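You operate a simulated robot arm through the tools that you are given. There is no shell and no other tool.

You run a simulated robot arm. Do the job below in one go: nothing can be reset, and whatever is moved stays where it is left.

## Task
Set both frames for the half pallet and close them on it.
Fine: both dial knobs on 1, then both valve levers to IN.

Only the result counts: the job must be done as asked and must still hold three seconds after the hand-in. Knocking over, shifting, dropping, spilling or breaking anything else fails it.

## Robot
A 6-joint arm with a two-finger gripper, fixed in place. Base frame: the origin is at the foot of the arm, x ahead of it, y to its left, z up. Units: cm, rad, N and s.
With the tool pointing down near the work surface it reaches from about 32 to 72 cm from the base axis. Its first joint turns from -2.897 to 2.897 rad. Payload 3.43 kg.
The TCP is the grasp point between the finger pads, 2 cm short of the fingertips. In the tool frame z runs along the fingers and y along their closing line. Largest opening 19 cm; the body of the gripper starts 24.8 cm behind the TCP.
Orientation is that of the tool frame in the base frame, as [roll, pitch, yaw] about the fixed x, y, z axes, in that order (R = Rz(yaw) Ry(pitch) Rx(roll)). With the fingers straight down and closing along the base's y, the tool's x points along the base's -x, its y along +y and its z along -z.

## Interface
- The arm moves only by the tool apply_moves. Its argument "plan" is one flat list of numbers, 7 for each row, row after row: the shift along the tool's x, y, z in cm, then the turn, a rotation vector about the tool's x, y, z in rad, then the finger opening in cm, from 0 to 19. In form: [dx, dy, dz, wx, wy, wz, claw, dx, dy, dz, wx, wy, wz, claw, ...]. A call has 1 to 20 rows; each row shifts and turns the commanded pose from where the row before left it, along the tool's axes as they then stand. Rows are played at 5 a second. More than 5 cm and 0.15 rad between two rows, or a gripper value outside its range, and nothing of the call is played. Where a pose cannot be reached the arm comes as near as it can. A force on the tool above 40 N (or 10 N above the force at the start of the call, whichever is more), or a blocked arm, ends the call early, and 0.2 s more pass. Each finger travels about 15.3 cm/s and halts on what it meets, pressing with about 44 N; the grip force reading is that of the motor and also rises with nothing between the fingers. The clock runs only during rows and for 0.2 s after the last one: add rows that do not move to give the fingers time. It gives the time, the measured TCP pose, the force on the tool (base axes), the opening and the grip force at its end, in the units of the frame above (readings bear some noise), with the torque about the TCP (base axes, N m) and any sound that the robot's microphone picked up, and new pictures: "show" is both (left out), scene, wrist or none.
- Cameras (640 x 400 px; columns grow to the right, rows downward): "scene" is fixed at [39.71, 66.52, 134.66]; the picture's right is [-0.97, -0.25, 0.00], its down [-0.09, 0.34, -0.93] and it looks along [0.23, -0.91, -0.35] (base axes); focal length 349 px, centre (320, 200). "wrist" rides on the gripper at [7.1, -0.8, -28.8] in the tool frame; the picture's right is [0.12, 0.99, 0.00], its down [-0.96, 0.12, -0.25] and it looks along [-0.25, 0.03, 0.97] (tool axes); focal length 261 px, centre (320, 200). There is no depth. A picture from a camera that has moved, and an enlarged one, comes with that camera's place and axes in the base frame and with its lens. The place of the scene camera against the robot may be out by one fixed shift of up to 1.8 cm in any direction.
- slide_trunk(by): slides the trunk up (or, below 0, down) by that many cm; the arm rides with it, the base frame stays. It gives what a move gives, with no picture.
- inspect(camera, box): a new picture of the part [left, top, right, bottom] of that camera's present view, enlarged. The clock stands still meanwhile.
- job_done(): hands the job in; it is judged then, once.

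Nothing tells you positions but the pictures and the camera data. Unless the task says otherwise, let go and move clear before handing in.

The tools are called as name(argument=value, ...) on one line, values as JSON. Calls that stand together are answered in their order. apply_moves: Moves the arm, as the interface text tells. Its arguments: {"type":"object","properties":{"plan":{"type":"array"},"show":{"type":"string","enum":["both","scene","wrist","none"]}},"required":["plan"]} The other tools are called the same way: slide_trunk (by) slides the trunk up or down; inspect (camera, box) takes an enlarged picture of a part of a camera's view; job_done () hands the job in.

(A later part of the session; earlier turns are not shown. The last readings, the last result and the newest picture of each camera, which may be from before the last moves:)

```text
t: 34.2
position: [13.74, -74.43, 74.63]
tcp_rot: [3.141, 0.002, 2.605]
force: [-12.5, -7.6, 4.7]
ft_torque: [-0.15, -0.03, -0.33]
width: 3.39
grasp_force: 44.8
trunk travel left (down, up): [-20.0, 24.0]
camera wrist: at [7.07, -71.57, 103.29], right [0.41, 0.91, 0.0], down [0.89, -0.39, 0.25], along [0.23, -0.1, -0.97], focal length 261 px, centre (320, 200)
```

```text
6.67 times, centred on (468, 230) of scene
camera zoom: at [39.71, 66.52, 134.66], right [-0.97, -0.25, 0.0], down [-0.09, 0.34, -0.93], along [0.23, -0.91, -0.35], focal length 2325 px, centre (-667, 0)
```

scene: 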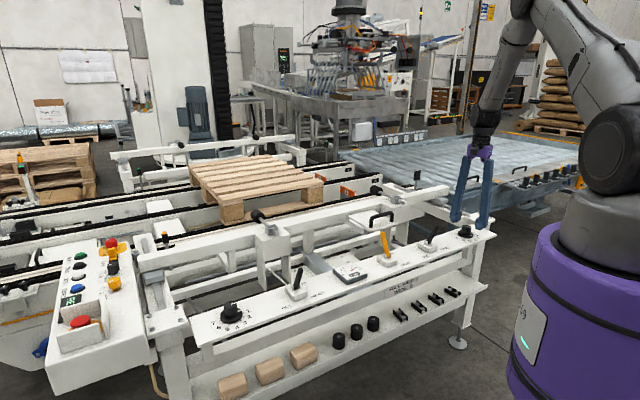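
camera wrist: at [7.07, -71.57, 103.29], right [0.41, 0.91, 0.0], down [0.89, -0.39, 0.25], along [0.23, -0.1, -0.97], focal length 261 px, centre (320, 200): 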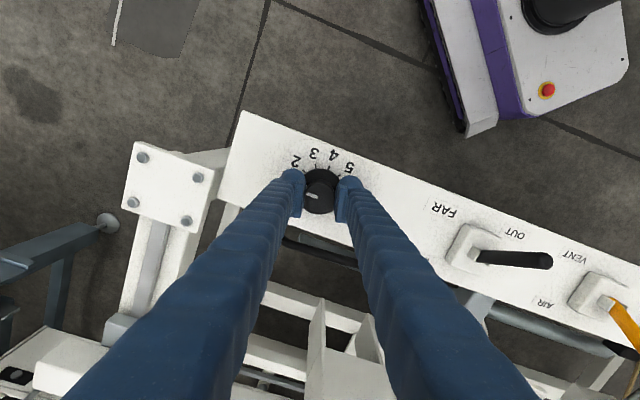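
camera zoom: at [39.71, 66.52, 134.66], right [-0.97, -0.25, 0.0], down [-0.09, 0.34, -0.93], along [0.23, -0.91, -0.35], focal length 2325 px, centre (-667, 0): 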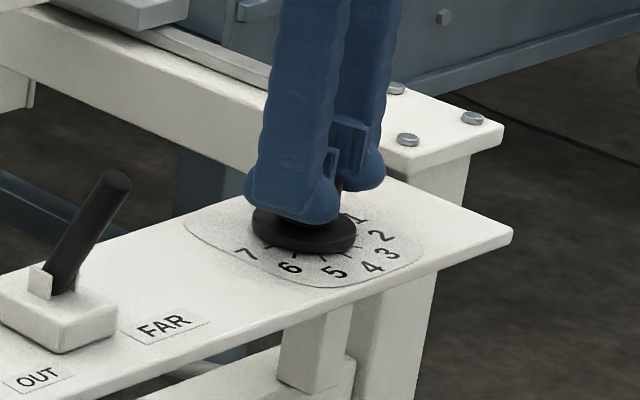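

I'll release, rise and check where the pointer stands.

apply_moves(plan=[0, 0, 0, 0, 0, 0, 4.5, 0, 0, 0, 0, 0, 0, 7, 0, 0, 0, 0, 0, 0, 7, 0, 0, -1.5, 0, 0, 0, 7, 0, 0, -2, 0, 0, 0, 7, 0, 0, -3, 0, 0, 0, 7, 0, 0, 0, 0, 0, 0, 7])

inspect(camera="wrist", box=[256, 130, 384, 230])

```text
t: 35.8
position: [13.69, -74.44, 81.18]
tcp_rot: [-3.141, -0.001, 2.603]
force: [-0.1, 1.0, -0.1]
ft_torque: [-0.06, -0.01, 0.03]
width: 6.97
grasp_force: 0.1
trunk travel left (down, up): [-20.0, 24.0]
camera wrist: at [7.13, -71.54, 109.84], right [0.41, 0.91, 0.0], down [0.89, -0.39, 0.25], along [0.23, -0.1, -0.97], focal length 261 px, centre (320, 200)
```

scene: 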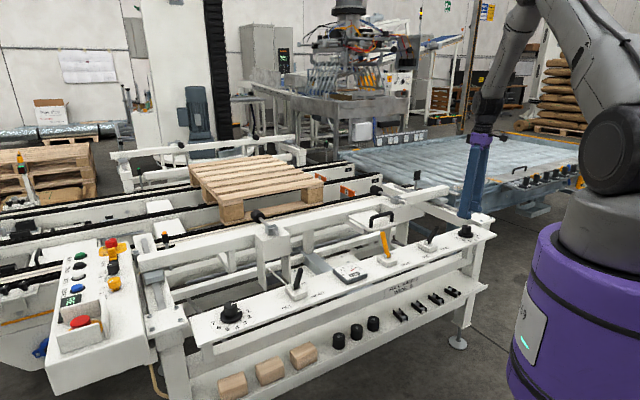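
wrist: 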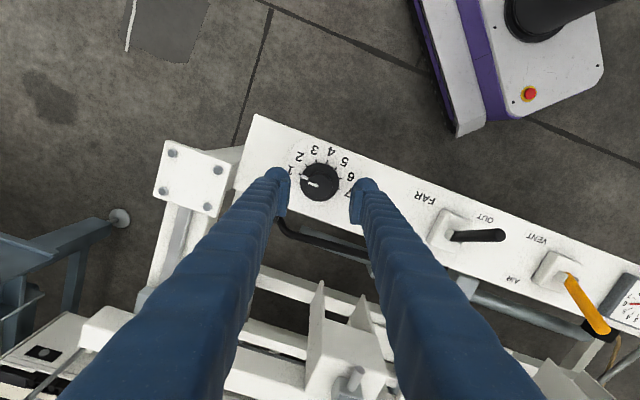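

```text
4.00 times, centred on (320, 180) of wrist
camera zoom: at [7.13, -71.54, 109.84], right [0.41, 0.91, 0.0], down [0.89, -0.39, 0.25], along [0.23, -0.1, -0.97], focal length 1043 px, centre (320, 280)
```

zoom: 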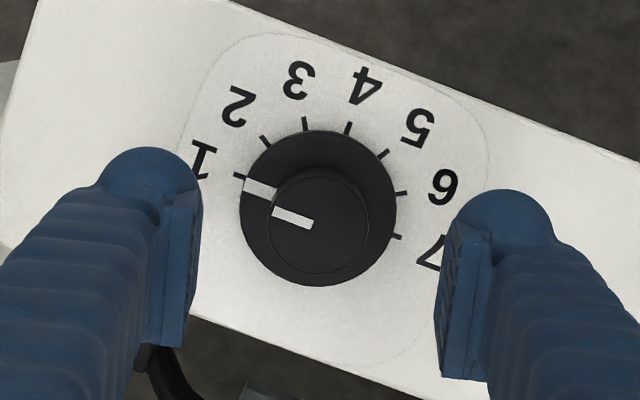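

inspect(camera="wrist", box=[295, 155, 343, 205])

inspect(camera="scene", box=[440, 210, 500, 250])

inspect(camera="scene", box=[200, 285, 260, 335])

```text
8.00 times, centred on (319, 180) of wrist
camera zoom: at [7.13, -71.54, 109.84], right [0.41, 0.91, 0.0], down [0.89, -0.39, 0.25], along [0.23, -0.1, -0.97], focal length 2085 px, centre (328, 360)
```

zoom: 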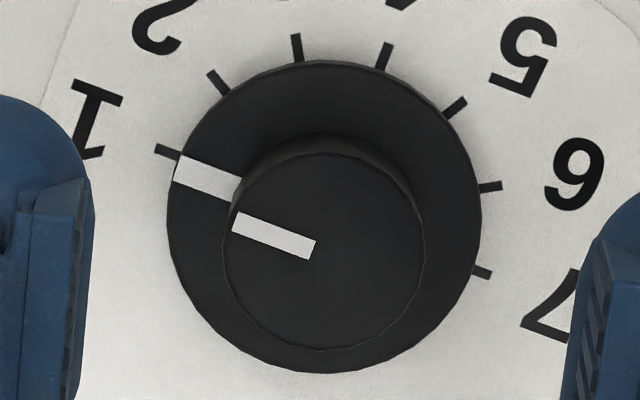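

```text
10.00 times, centred on (470, 230) of scene
camera zoom: at [39.71, 66.52, 134.66], right [-0.97, -0.25, 0.0], down [-0.09, 0.34, -0.93], along [0.23, -0.91, -0.35], focal length 3488 px, centre (-1180, -100)
```

zoom: 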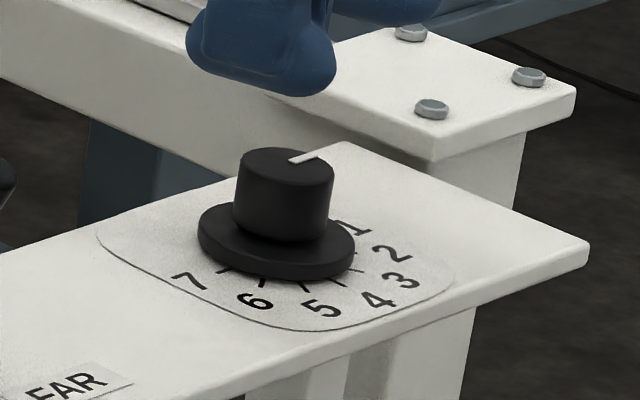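

```text
8.00 times, centred on (230, 310) of scene
camera zoom: at [39.71, 66.52, 134.66], right [-0.97, -0.25, 0.0], down [-0.09, 0.34, -0.93], along [0.23, -0.91, -0.35], focal length 2790 px, centre (1040, -680)
```

zoom: 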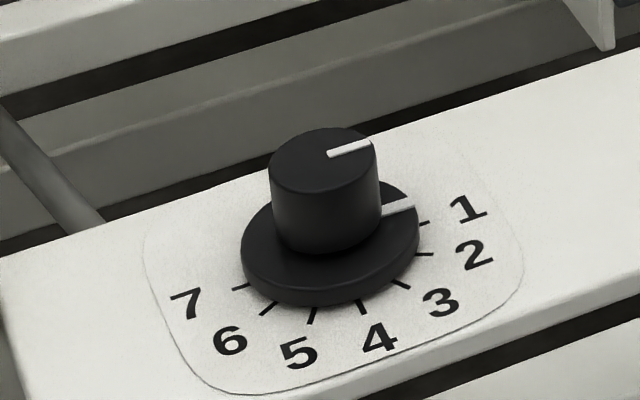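

Both knobs are on 1; the small reading offset is the same one I saw before turning. Next are the levers, which swing across the panel, with the panel running along (0.707, 0.707). I'll rise, square the hand to the panel and move over the far lever to look at it.

apply_moves(plan=[0, 0, -3, 0, 0, 0.05, 7, 0, 0, -3.5, 0, 0, 0.05, 7, 0, 0, -3.5, 0, 0, 0.05, 7, 0, 0, -3.5, 0, 0, 0.05, 7, 0, 0, -3, 0, 0, 0.047, 7, 0.2, 4.4, 0, 0, 0, 0, 7, 0.2, 4.4, 0, 0, 0, 0, 7, 0.2, 4.4, 0, 0, 0, 0, 7, 0.2, 4.4, 0, 0, 0, 0, 7, 0.2, 4.4, 0, 0, 0, 0, 7, 0, 0, 0, 0, 0, 0, 7])

inspect(camera="wrist", box=[256, 110, 384, 210])

inspect(camera="scene", box=[365, 200, 461, 280])

```text
t: 38.2
position: [28.61, -58.25, 97.57]
tcp_rot: [-3.14, 0.0, 2.357]
force: [0.3, 1.0, 1.1]
ft_torque: [-0.07, 0.05, -0.02]
width: 6.98
grasp_force: 0.0
trunk travel left (down, up): [-20.0, 24.0]
camera wrist: at [22.89, -53.78, 126.2], right [0.62, 0.79, 0.0], down [0.76, -0.6, 0.25], along [0.19, -0.15, -0.97], focal length 261 px, centre (320, 200)
```

scene: 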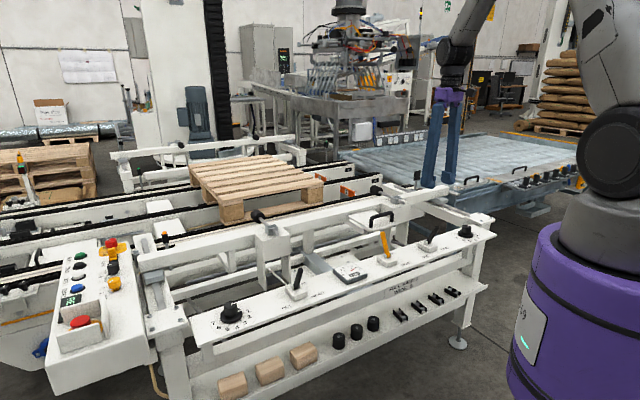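
wrist: 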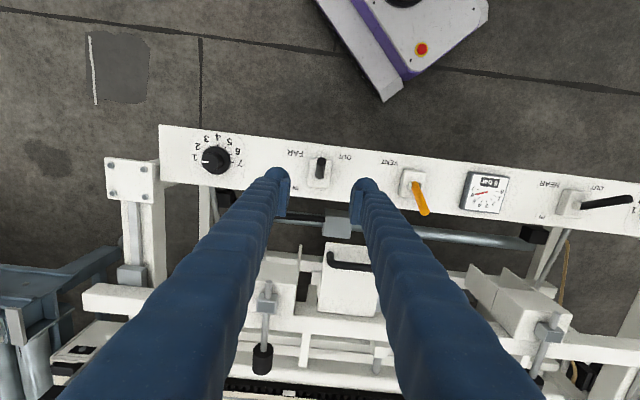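

```text
4.00 times, centred on (320, 160) of wrist
camera zoom: at [22.89, -53.78, 126.2], right [0.62, 0.79, 0.0], down [0.76, -0.6, 0.25], along [0.19, -0.15, -0.97], focal length 1043 px, centre (320, 360)
```

zoom: 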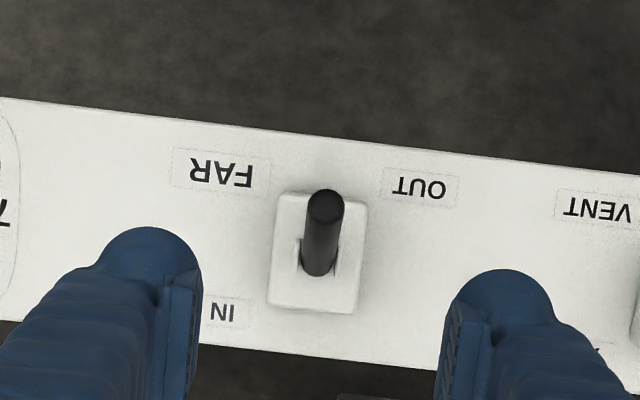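

```text
5.00 times, centred on (413, 240) of scene
camera zoom: at [39.71, 66.52, 134.66], right [-0.97, -0.25, 0.0], down [-0.09, 0.34, -0.93], along [0.23, -0.91, -0.35], focal length 1744 px, centre (-145, 0)
```

zoom: 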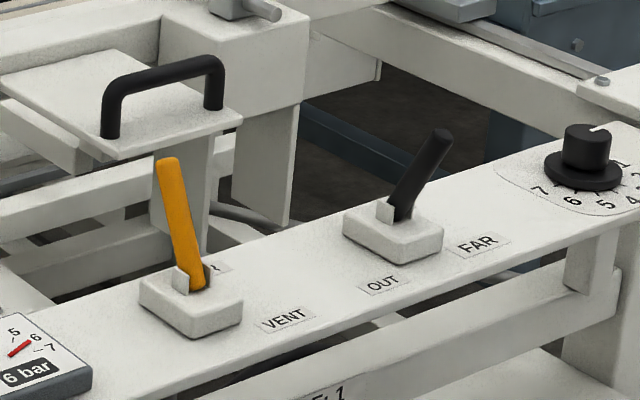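

The far lever leans toward OUT: pivot about 2 cm beyond the hand centre, tip about 2 cm on the robot side, tip height z≈81. I'll close the fingers to a fist and lower it on the OUT side of the lever, ready to push it across.

apply_moves(plan=[1.65, 0.03, 0, 0, 0, 0, 4, 1.65, 0.03, 0, 0, 0, 0, 2, 1.65, 0.02, 0, 0, 0, 0, 0, 1.65, 0.02, 0, 0, 0, 0, 0, 0, 0, 3.5, 0, 0, 0, 0, 0, 0, 3.5, 0, 0, 0, 0, 0, 0, 3.5, 0, 0, 0, 0, 0, 0, 3.5, 0, 0, 0, 0, 0, 0, 3, 0, 0, 0, 0, 0, 0, 2, 0, 0, 0, 0, 0, 0, 0, 0, 0, 0, 0])

inspect(camera="wrist", box=[240, 130, 400, 250])

inspect(camera="scene", box=[365, 200, 461, 280])

```text
t: 40.6
position: [23.91, -53.61, 78.66]
tcp_rot: [3.141, 0.0, 2.358]
force: [0.1, 0.0, -1.2]
ft_torque: [0.03, 0.01, -0.05]
width: 0.0
grasp_force: 33.8
trunk travel left (down, up): [-20.0, 24.0]
camera wrist: at [18.25, -49.15, 107.39], right [0.62, 0.79, 0.0], down [0.76, -0.6, 0.25], along [0.19, -0.15, -0.97], focal length 261 px, centre (320, 200)
```

scene: 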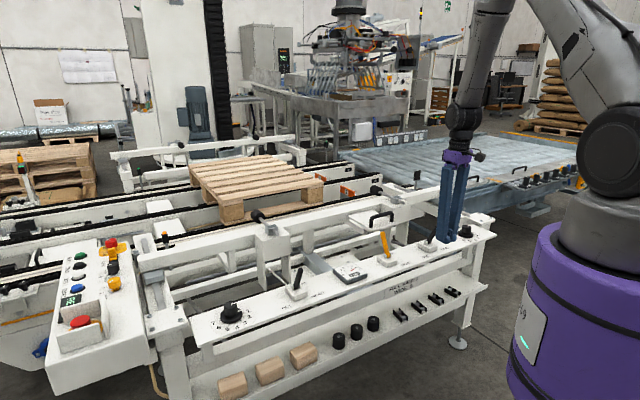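
wrist: 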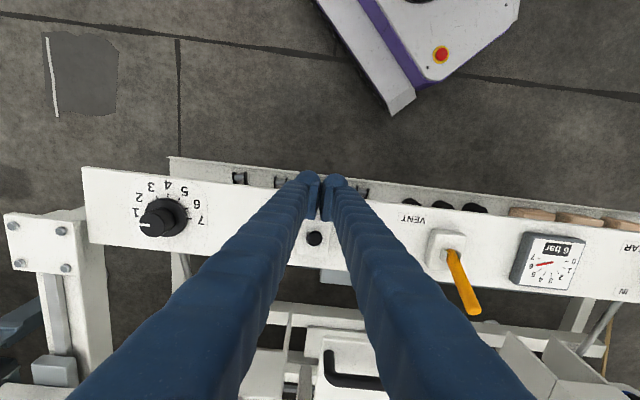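

```text
3.33 times, centred on (320, 190) of wrist
camera zoom: at [18.25, -49.15, 107.39], right [0.62, 0.79, 0.0], down [0.76, -0.6, 0.25], along [0.19, -0.15, -0.97], focal length 869 px, centre (320, 233)
```

zoom: 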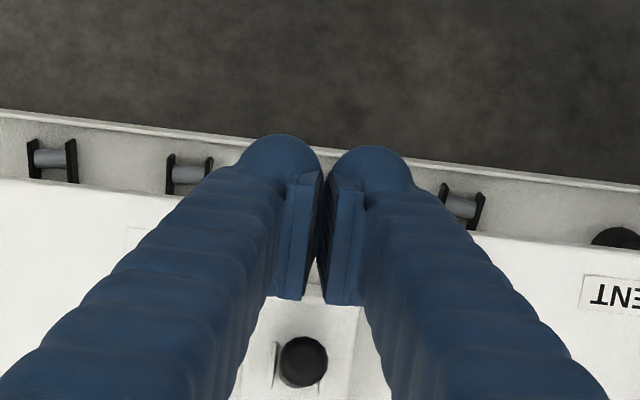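

```text
5.00 times, centred on (413, 240) of scene
camera zoom: at [39.71, 66.52, 134.66], right [-0.97, -0.25, 0.0], down [-0.09, 0.34, -0.93], along [0.23, -0.91, -0.35], focal length 1744 px, centre (-145, 0)
```

zoom: 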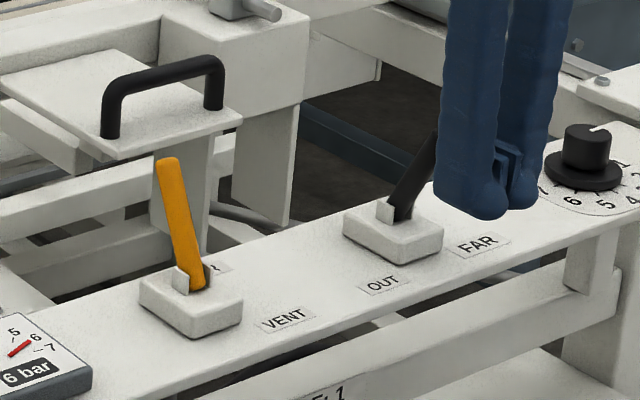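

The fist is lined up with the lever, about 1 cm short of it. The finger pads are only about 4 cm tall, so I'll raise the hand 1.5 cm to meet the lever near its tip, then push slowly toward IN.

apply_moves(plan=[0, 0, -1.5, 0, 0, 0, 0, -0.6, 0, 0, 0, 0, 0, 0, -0.6, 0, 0, 0, 0, 0, 0, -0.6, 0, 0, 0, 0, 0, 0, -0.6, 0, 0, 0, 0, 0, 0, -0.6, 0, 0, 0, 0, 0, 0, -0.6, 0, 0, 0, 0, 0, 0, -0.6, 0, 0, 0, 0, 0, 0])

inspect(camera="scene", box=[365, 200, 461, 280])

```text
t: 42.4
position: [26.88, -56.46, 80.21]
tcp_rot: [3.141, 0.0, 2.357]
force: [-1.4, -0.9, -1.1]
ft_torque: [0.01, 0.06, -0.06]
width: 0.03
grasp_force: 34.2
trunk travel left (down, up): [-20.0, 24.0]
camera wrist: at [21.18, -52.04, 108.77], right [0.62, 0.79, 0.0], down [0.76, -0.6, 0.25], along [0.19, -0.15, -0.97], focal length 261 px, centre (320, 200)
```

scene: 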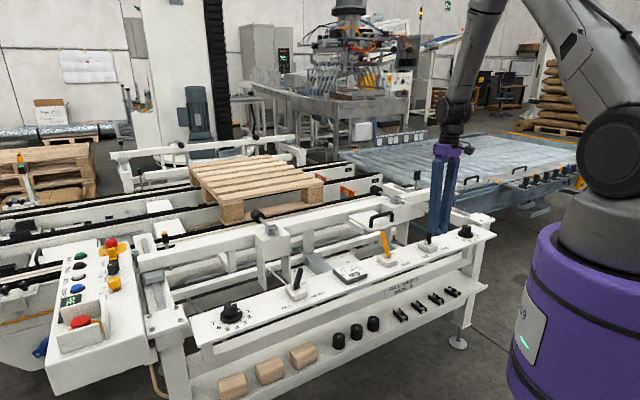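
wrist: 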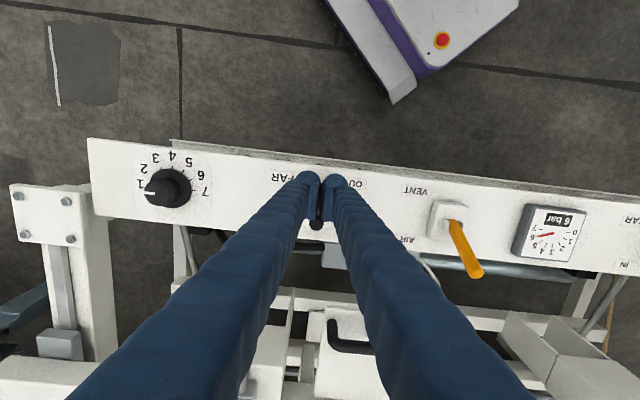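

```text
5.00 times, centred on (413, 240) of scene
camera zoom: at [39.71, 66.52, 134.66], right [-0.97, -0.25, 0.0], down [-0.09, 0.34, -0.93], along [0.23, -0.91, -0.35], focal length 1744 px, centre (-145, 0)
```

zoom: 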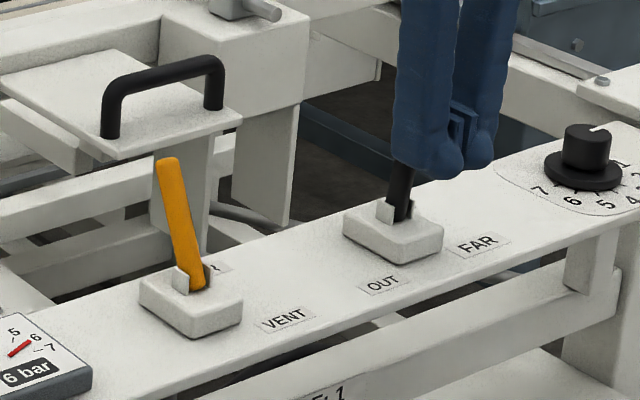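

The lever is moving along with a very light force. I'll keep pushing toward IN.

apply_moves(plan=[-0.5, 0, 0, 0, 0, 0, 0, -0.5, 0, 0, 0, 0, 0, 0, -0.5, 0, 0, 0, 0, 0, 0, -0.5, 0, 0, 0, 0, 0, 0, -0.5, 0, 0, 0, 0, 0, 0, -0.4, 0, 0, 0, 0, 0, 0])

inspect(camera="scene", box=[365, 200, 461, 280])

inspect(camera="wrist", box=[240, 130, 400, 250])

```text
t: 43.8
position: [28.9, -58.61, 80.22]
tcp_rot: [3.141, -0.001, 2.359]
force: [0.0, -0.4, -0.1]
ft_torque: [0.0, -0.02, 0.01]
width: 0.0
grasp_force: 34.2
trunk travel left (down, up): [-20.0, 24.0]
camera wrist: at [23.31, -54.12, 108.86], right [0.62, 0.79, 0.0], down [0.76, -0.6, 0.25], along [0.19, -0.15, -0.97], focal length 261 px, centre (320, 200)
```

scene: 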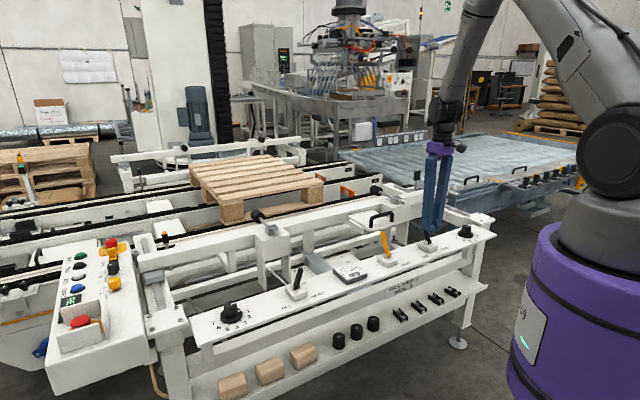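
wrist: 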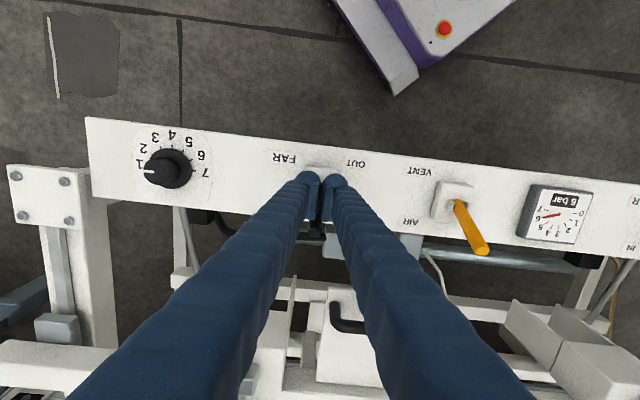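

```text
5.00 times, centred on (413, 240) of scene
camera zoom: at [39.71, 66.52, 134.66], right [-0.97, -0.25, 0.0], down [-0.09, 0.34, -0.93], along [0.23, -0.91, -0.35], focal length 1744 px, centre (-145, 0)
```

zoom: 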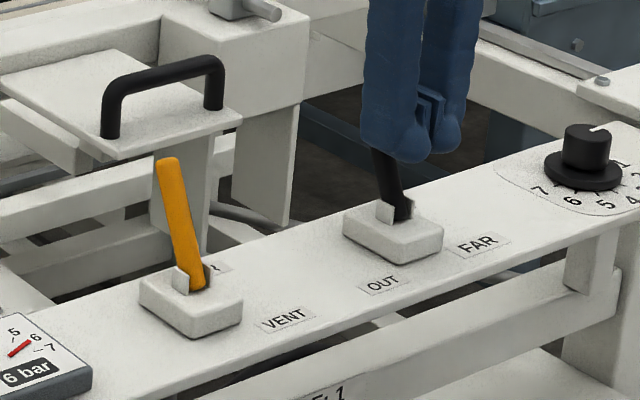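

```text
3.33 times, centred on (320, 190) of wrist
camera zoom: at [23.31, -54.12, 108.86], right [0.62, 0.79, 0.0], down [0.76, -0.6, 0.25], along [0.19, -0.15, -0.97], focal length 869 px, centre (320, 233)
```

zoom: 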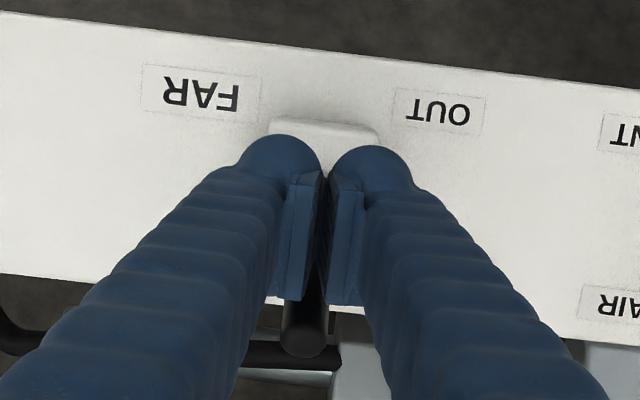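

The lever has tipped past centre toward IN and the load is gone, so it may have snapped over. I'll back off and look.

apply_moves(plan=[1, 0, 0, 0, 0, 0, 0, 1.5, 0, 0, 0, 0, 0, 0, 1.5, 0, 0, 0, 0, 0, 0, 1, 0, -2, 0, 0, 0, 0, 0, 0, -3.5, 0, 0, 0, 0, 0, 0, -3.5, 0, 0, 0, 0, 0, 0, -3.5, 0, 0, 0, 0, 0, 0, 0, 0, 0, 0, 0])

inspect(camera="scene", box=[365, 200, 461, 280])

inspect(camera="scene", box=[100, 120, 420, 320])

inspect(camera="wrist", box=[240, 130, 400, 250])

```text
t: 45.6
position: [25.31, -55.22, 92.5]
tcp_rot: [3.14, 0.0, 2.36]
force: [-0.7, 0.2, -0.5]
ft_torque: [-0.1, 0.01, 0.01]
width: 0.0
grasp_force: 34.4
trunk travel left (down, up): [-20.0, 24.0]
camera wrist: at [19.77, -50.78, 121.21], right [0.62, 0.79, 0.0], down [0.76, -0.6, 0.25], along [0.19, -0.15, -0.97], focal length 261 px, centre (320, 200)
```

scene: 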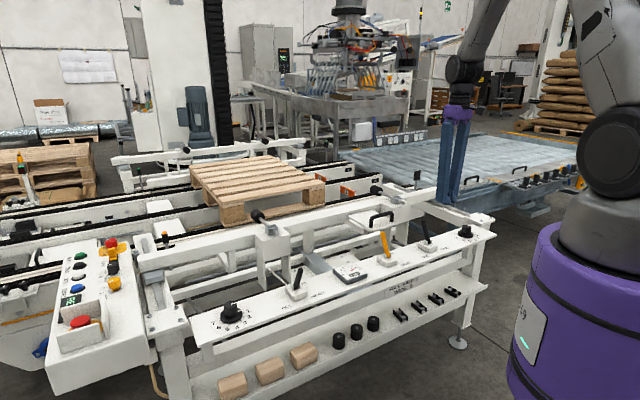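
wrist: 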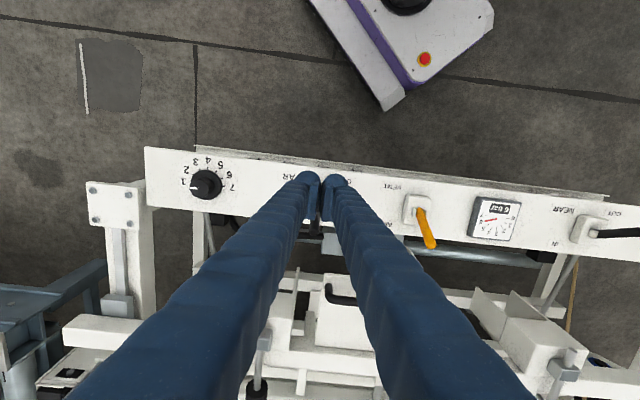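

```text
5.00 times, centred on (413, 240) of scene
camera zoom: at [39.71, 66.52, 134.66], right [-0.97, -0.25, 0.0], down [-0.09, 0.34, -0.93], along [0.23, -0.91, -0.35], focal length 1744 px, centre (-145, 0)
```

zoom: 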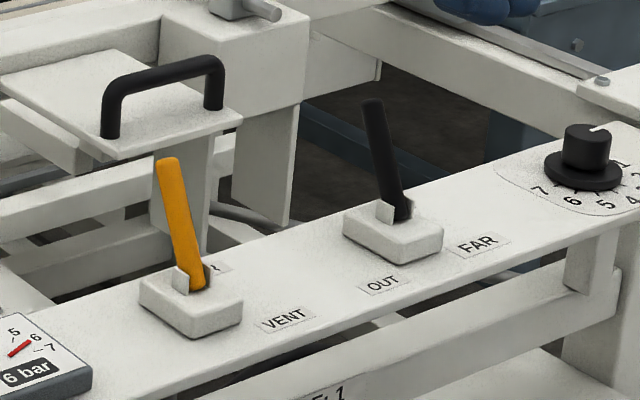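

```text
2.00 times, centred on (260, 220) of scene
camera zoom: at [39.71, 66.52, 134.66], right [-0.97, -0.25, 0.0], down [-0.09, 0.34, -0.93], along [0.23, -0.91, -0.35], focal length 698 px, centre (440, 160)
```

zoom: 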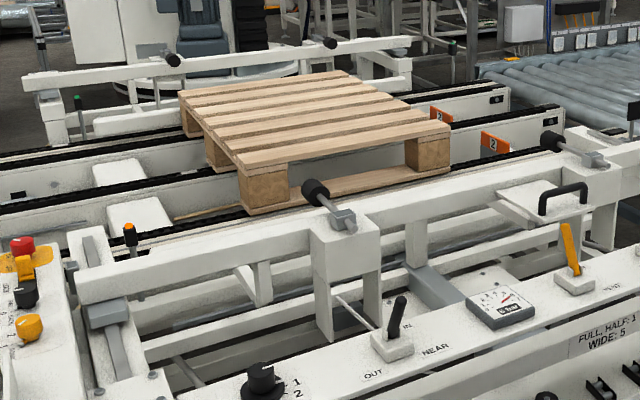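

```text
3.33 times, centred on (320, 190) of wrist
camera zoom: at [19.77, -50.78, 121.21], right [0.62, 0.79, 0.0], down [0.76, -0.6, 0.25], along [0.19, -0.15, -0.97], focal length 869 px, centre (320, 233)
```

zoom: 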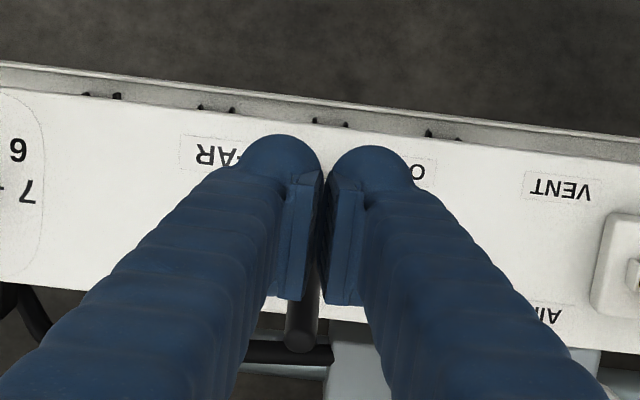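

The far lever now leans like the AIR lever, and the lamp by the far frame shows green. I'll look closer at the frames and pallet before going to the near lever.

inspect(camera="scene", box=[100, 120, 260, 220])

inspect(camera="scene", box=[220, 130, 420, 255])

```text
4.00 times, centred on (180, 170) of scene
camera zoom: at [39.71, 66.52, 134.66], right [-0.97, -0.25, 0.0], down [-0.09, 0.34, -0.93], along [0.23, -0.91, -0.35], focal length 1395 px, centre (880, 320)
```

zoom: 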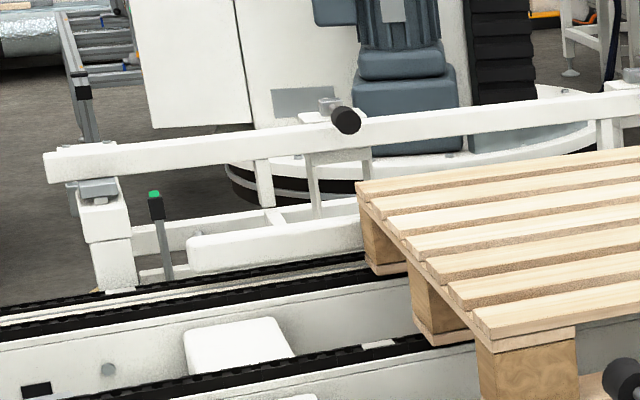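

```text
3.20 times, centred on (320, 192) of scene
camera zoom: at [39.71, 66.52, 134.66], right [-0.97, -0.25, 0.0], down [-0.09, 0.34, -0.93], along [0.23, -0.91, -0.35], focal length 1116 px, centre (320, 224)
```

zoom: 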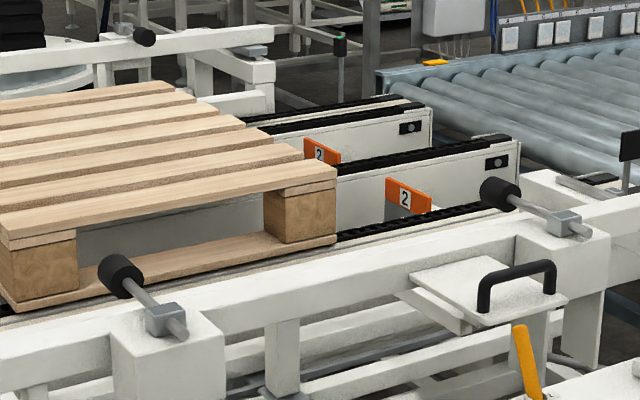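

The far frame's lamps are green and the pallet sits in place. Next I'll travel along the panel, above everything, to the OUT side of the near lever.

apply_moves(plan=[0.17, 4.68, 0, 0, 0, 0, 0, 0.17, 4.68, 0, 0, 0, 0, 0, 0.17, 4.68, 0, 0, 0, 0, 0, 0.17, 4.68, 0, 0, 0, 0, 0, 0.17, 4.68, 0, 0, 0, 0, 0, 0.17, 4.68, 0, 0, 0, 0, 0, 0.17, 4.68, 0, 0, 0, 0, 0, 0.17, 4.68, 0, 0, 0, 0, 0, 0.17, 4.68, 0, 0, 0, 0, 0, 0.17, 4.68, 0, 0, 0, 0, 0, 0.17, 4.68, 0, 0, 0, 0, 0, 0.17, 4.68, 0, 0, 0, 0, 0, 0, 0, 0, 0, 0, 0, 0])

inspect(camera="wrist", box=[240, 130, 400, 250])

inspect(camera="scene", box=[250, 230, 346, 310])

```text
t: 48.4
position: [63.7, -13.88, 92.46]
tcp_rot: [-3.141, 0.0, 2.359]
force: [0.2, 0.7, 0.1]
ft_torque: [-0.1, 0.04, 0.0]
width: 0.0
grasp_force: 34.4
trunk travel left (down, up): [-20.0, 24.0]
camera wrist: at [57.98, -9.39, 121.24], right [0.62, 0.79, 0.0], down [0.76, -0.6, 0.25], along [0.19, -0.15, -0.97], focal length 261 px, centre (320, 200)
```

scene: 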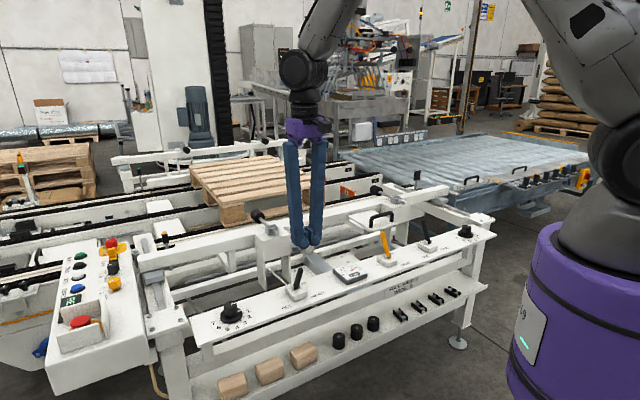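
wrist: 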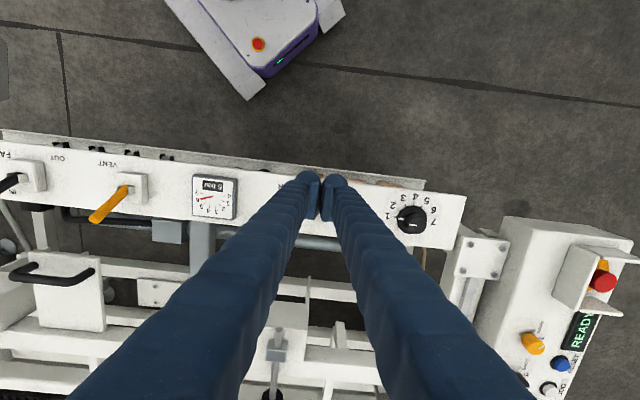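

```text
3.33 times, centred on (320, 190) of wrist
camera zoom: at [57.98, -9.39, 121.24], right [0.62, 0.79, 0.0], down [0.76, -0.6, 0.25], along [0.19, -0.15, -0.97], focal length 869 px, centre (320, 233)
```

zoom: 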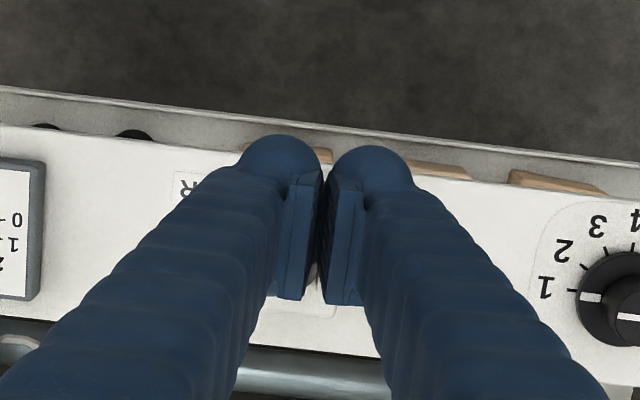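

```text
5.00 times, centred on (298, 270) of scene
camera zoom: at [39.71, 66.52, 134.66], right [-0.97, -0.25, 0.0], down [-0.09, 0.34, -0.93], along [0.23, -0.91, -0.35], focal length 1744 px, centre (430, -150)
```

zoom: 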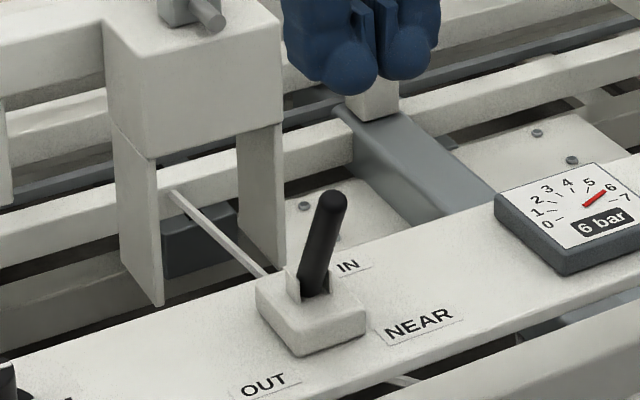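

The lever is hidden behind my closed fingers, so I'll open them briefly up here to check the sideways alignment.

apply_moves(plan=[0, 0, 0, 0, 0, 0, 6, 0, 0, 0, 0, 0, 0, 6], show="wrist")

inspect(camera="wrist", box=[256, 150, 384, 250])

```text
t: 49.0
position: [63.67, -13.92, 92.38]
tcp_rot: [-3.142, 0.0, 2.357]
force: [1.5, 0.1, 0.0]
ft_torque: [-0.04, -0.02, -0.03]
width: 6.03
grasp_force: 0.1
trunk travel left (down, up): [-20.0, 24.0]
camera wrist: at [57.95, -9.46, 121.22], right [0.62, 0.79, 0.0], down [0.76, -0.6, 0.25], along [0.19, -0.15, -0.97], focal length 261 px, centre (320, 200)
```

wrist: 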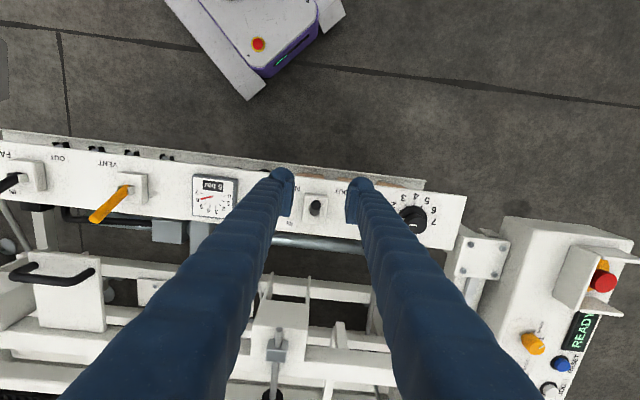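

```text
4.00 times, centred on (320, 200) of wrist
camera zoom: at [57.95, -9.46, 121.22], right [0.62, 0.79, 0.0], down [0.76, -0.6, 0.25], along [0.19, -0.15, -0.97], focal length 1043 px, centre (320, 200)
```

zoom: 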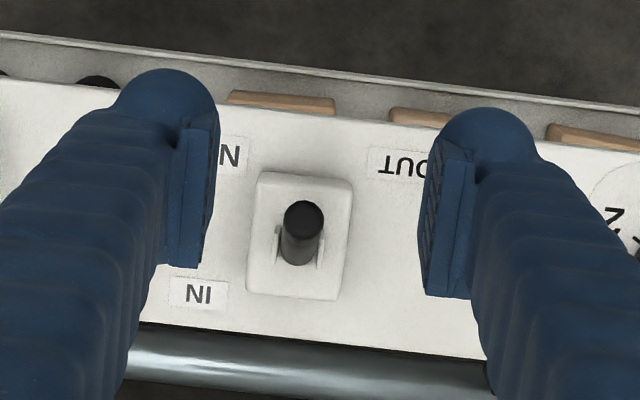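

Alignment is nearly right, needing only a 0.13 cm shift. I'll close the fist, lower to the same height as before and push slowly.

apply_moves(plan=[0, -0.13, 0, 0, 0, 0, 3, 0, 0, 0, 0, 0, 0, 0, 0, 0, 2, 0, 0, 0, 0, 0, 0, 3, 0, 0, 0, 0, 0, 0, 3, 0, 0, 0, 0, 0, 0, 3, 0, 0, 0, 0, 0, 0, 1.2, 0, 0, 0, 0, -0.6, 0, 0, 0, 0, 0, 0, -0.6, 0, 0, 0, 0, 0, 0, -0.6, 0, 0, 0, 0, 0, 0, -0.6, 0, 0, 0, 0, 0, 0])

inspect(camera="scene", box=[250, 230, 346, 310])

```text
t: 51.4
position: [65.23, -15.45, 80.32]
tcp_rot: [3.141, -0.002, 2.357]
force: [-1.9, -0.2, -1.2]
ft_torque: [0.01, -0.02, -0.03]
width: 0.0
grasp_force: 34.1
trunk travel left (down, up): [-20.0, 24.0]
camera wrist: at [59.55, -11.06, 109.1], right [0.62, 0.79, 0.0], down [0.76, -0.6, 0.25], along [0.19, -0.15, -0.97], focal length 261 px, centre (320, 200)
```

scene: 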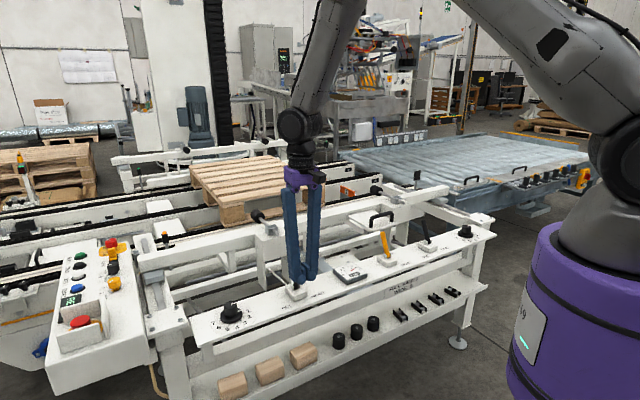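
wrist: 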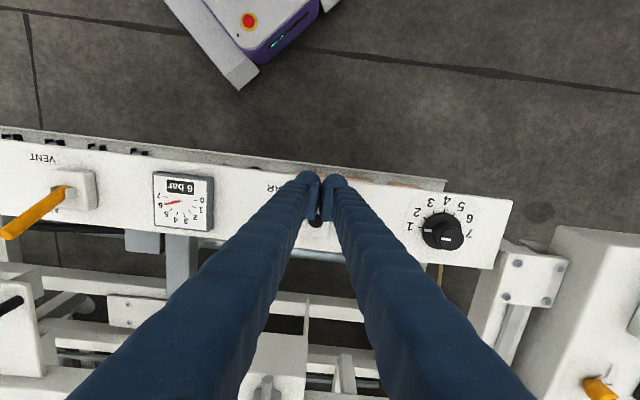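

```text
5.00 times, centred on (298, 270) of scene
camera zoom: at [39.71, 66.52, 134.66], right [-0.97, -0.25, 0.0], down [-0.09, 0.34, -0.93], along [0.23, -0.91, -0.35], focal length 1744 px, centre (430, -150)
```

zoom: 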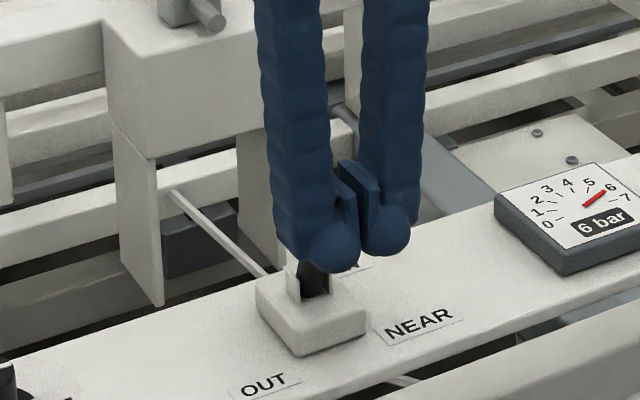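

The lever has begun to move with a light force. I'll push on through to IN.

apply_moves(plan=[-0.5, 0, 0, 0, 0, 0, 0, -0.5, 0, 0, 0, 0, 0, 0, -0.5, 0, 0, 0, 0, 0, 0, -0.5, 0, 0, 0, 0, 0, 0, -0.5, 0, 0, 0, 0, 0, 0, -0.5, 0, 0, 0, 0, 0, 0, -0.5, 0, 0, 0, 0, 0, 0, -0.5, 0, 0, 0, 0, 0, 0, -0.5, 0, 0, 0, 0, 0, 0, -0.2, 0, 0, 0, 0, 0, 0])

inspect(camera="scene", box=[250, 230, 346, 310])

```text
t: 53.6
position: [68.56, -18.89, 80.41]
tcp_rot: [-3.141, -0.002, 2.358]
force: [-0.4, 0.0, 0.0]
ft_torque: [-0.03, 0.02, 0.04]
width: 0.0
grasp_force: 34.8
trunk travel left (down, up): [-20.0, 24.0]
camera wrist: at [62.91, -14.44, 109.05], right [0.62, 0.79, 0.0], down [0.76, -0.6, 0.25], along [0.19, -0.15, -0.97], focal length 261 px, centre (320, 200)
```

scene: 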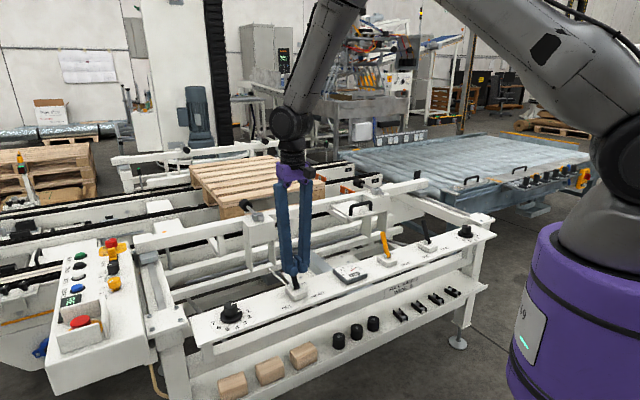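
wrist: 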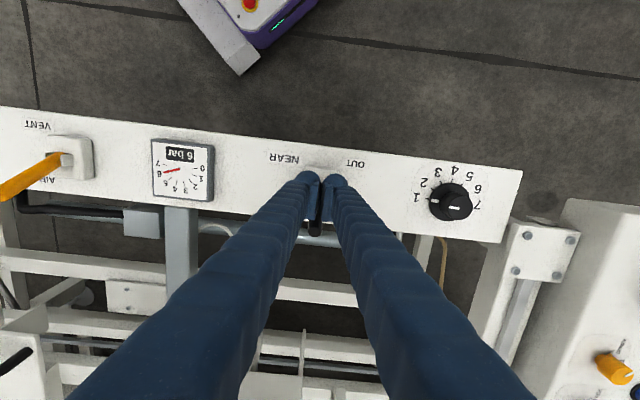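

```text
5.00 times, centred on (298, 270) of scene
camera zoom: at [39.71, 66.52, 134.66], right [-0.97, -0.25, 0.0], down [-0.09, 0.34, -0.93], along [0.23, -0.91, -0.35], focal length 1744 px, centre (430, -150)
```

zoom: 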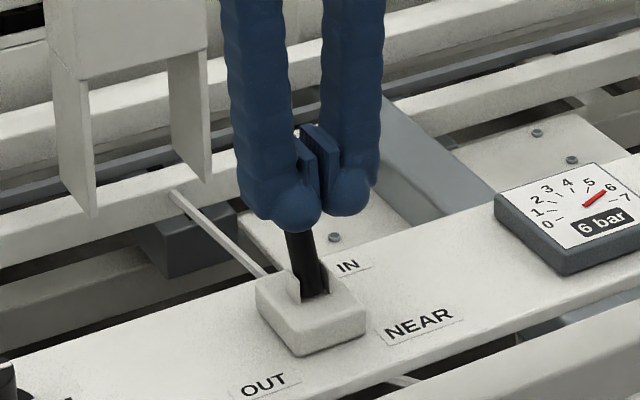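

The near lever snapped over and the near frame has moved in toward the pallet. I'll back the hand off to the robot side, rise clear and check everything.

apply_moves(plan=[1, 0, 0, 0, 0, 0, 0, 1.5, 0, 0, 0, 0, 0, 0, 1.5, 0, 0, 0, 0, 0, 0, 1.5, 0, 0, 0, 0, 0, 0, 2, 0, -2, 0, 0, 0, 0, 2, 0, -3.5, 0, 0, 0, 0, 3, 0, -3.5, 0, 0, 0, 0, 3, 0, -3.5, 0, 0, 0, 0, 3, 0, -3.5, 0, 0, 0, 0, 2, 0, -3.5, 0, 0, 0, 0, 0, 0, 0, 0, 0, 0, 0])

inspect(camera="scene", box=[180, 200, 500, 340])

inspect(camera="scene", box=[100, 120, 260, 220])

inspect(camera="scene", box=[220, 130, 420, 255])

inspect(camera="wrist", box=[0, 0, 640, 400])

```text
t: 56.0
position: [54.13, -4.23, 99.74]
tcp_rot: [-3.141, -0.001, 2.359]
force: [-0.1, -0.1, -0.1]
ft_torque: [-0.07, -0.01, 0.03]
width: 0.01
grasp_force: 34.0
trunk travel left (down, up): [-20.0, 24.0]
camera wrist: at [48.47, 0.17, 128.43], right [0.62, 0.79, 0.0], down [0.76, -0.6, 0.25], along [0.19, -0.15, -0.97], focal length 261 px, centre (320, 200)
```

scene: 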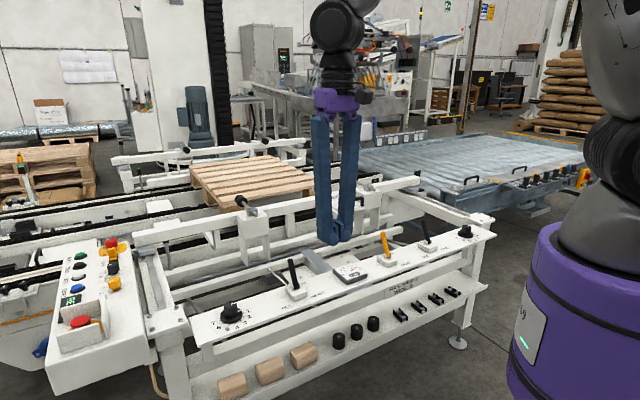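
wrist: 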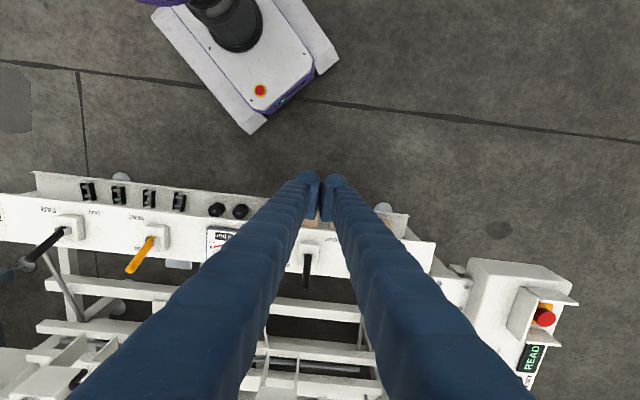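

```text
2.00 times, centred on (340, 270) of scene
camera zoom: at [39.71, 66.52, 134.66], right [-0.97, -0.25, 0.0], down [-0.09, 0.34, -0.93], along [0.23, -0.91, -0.35], focal length 698 px, centre (280, 60)
```

zoom: 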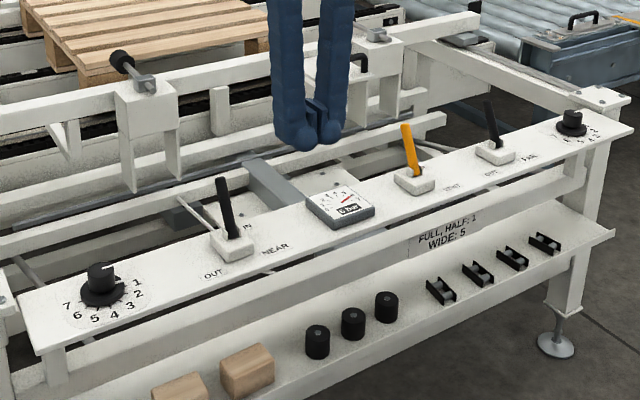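

```text
4.00 times, centred on (180, 170) of scene
camera zoom: at [39.71, 66.52, 134.66], right [-0.97, -0.25, 0.0], down [-0.09, 0.34, -0.93], along [0.23, -0.91, -0.35], focal length 1395 px, centre (880, 320)
```

zoom: 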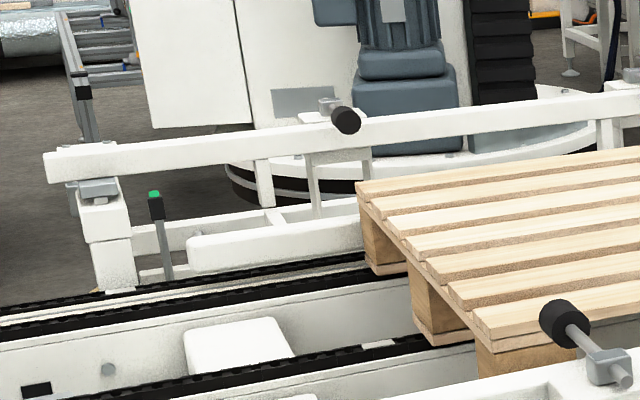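

```text
3.20 times, centred on (320, 192) of scene
camera zoom: at [39.71, 66.52, 134.66], right [-0.97, -0.25, 0.0], down [-0.09, 0.34, -0.93], along [0.23, -0.91, -0.35], focal length 1116 px, centre (320, 224)
```

zoom: 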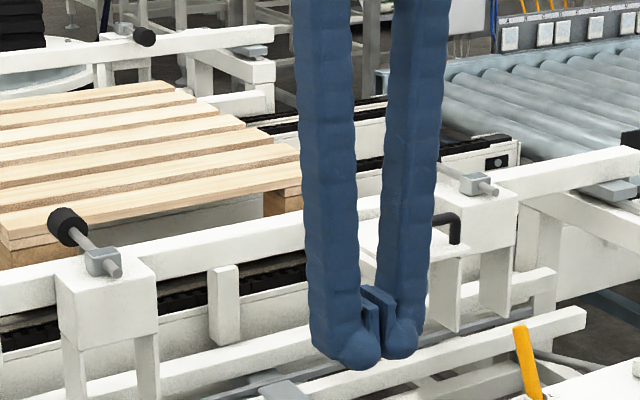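

```text
1.00 times, centred on (320, 200) of wrist (not enlarged: the box is as wide or as high as the picture)
camera zoom: at [48.47, 0.17, 128.43], right [0.62, 0.79, 0.0], down [0.76, -0.6, 0.25], along [0.19, -0.15, -0.97], focal length 261 px, centre (320, 200)
```

zoom: 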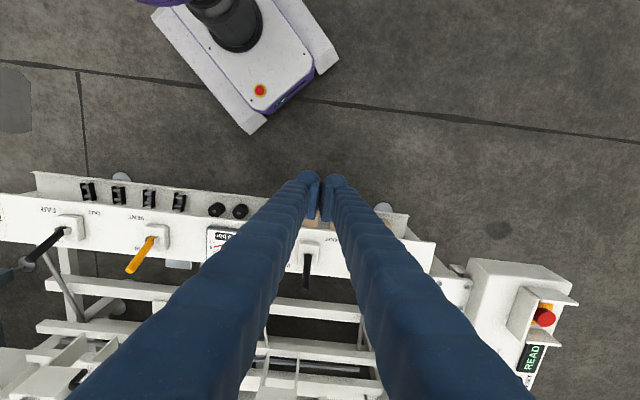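

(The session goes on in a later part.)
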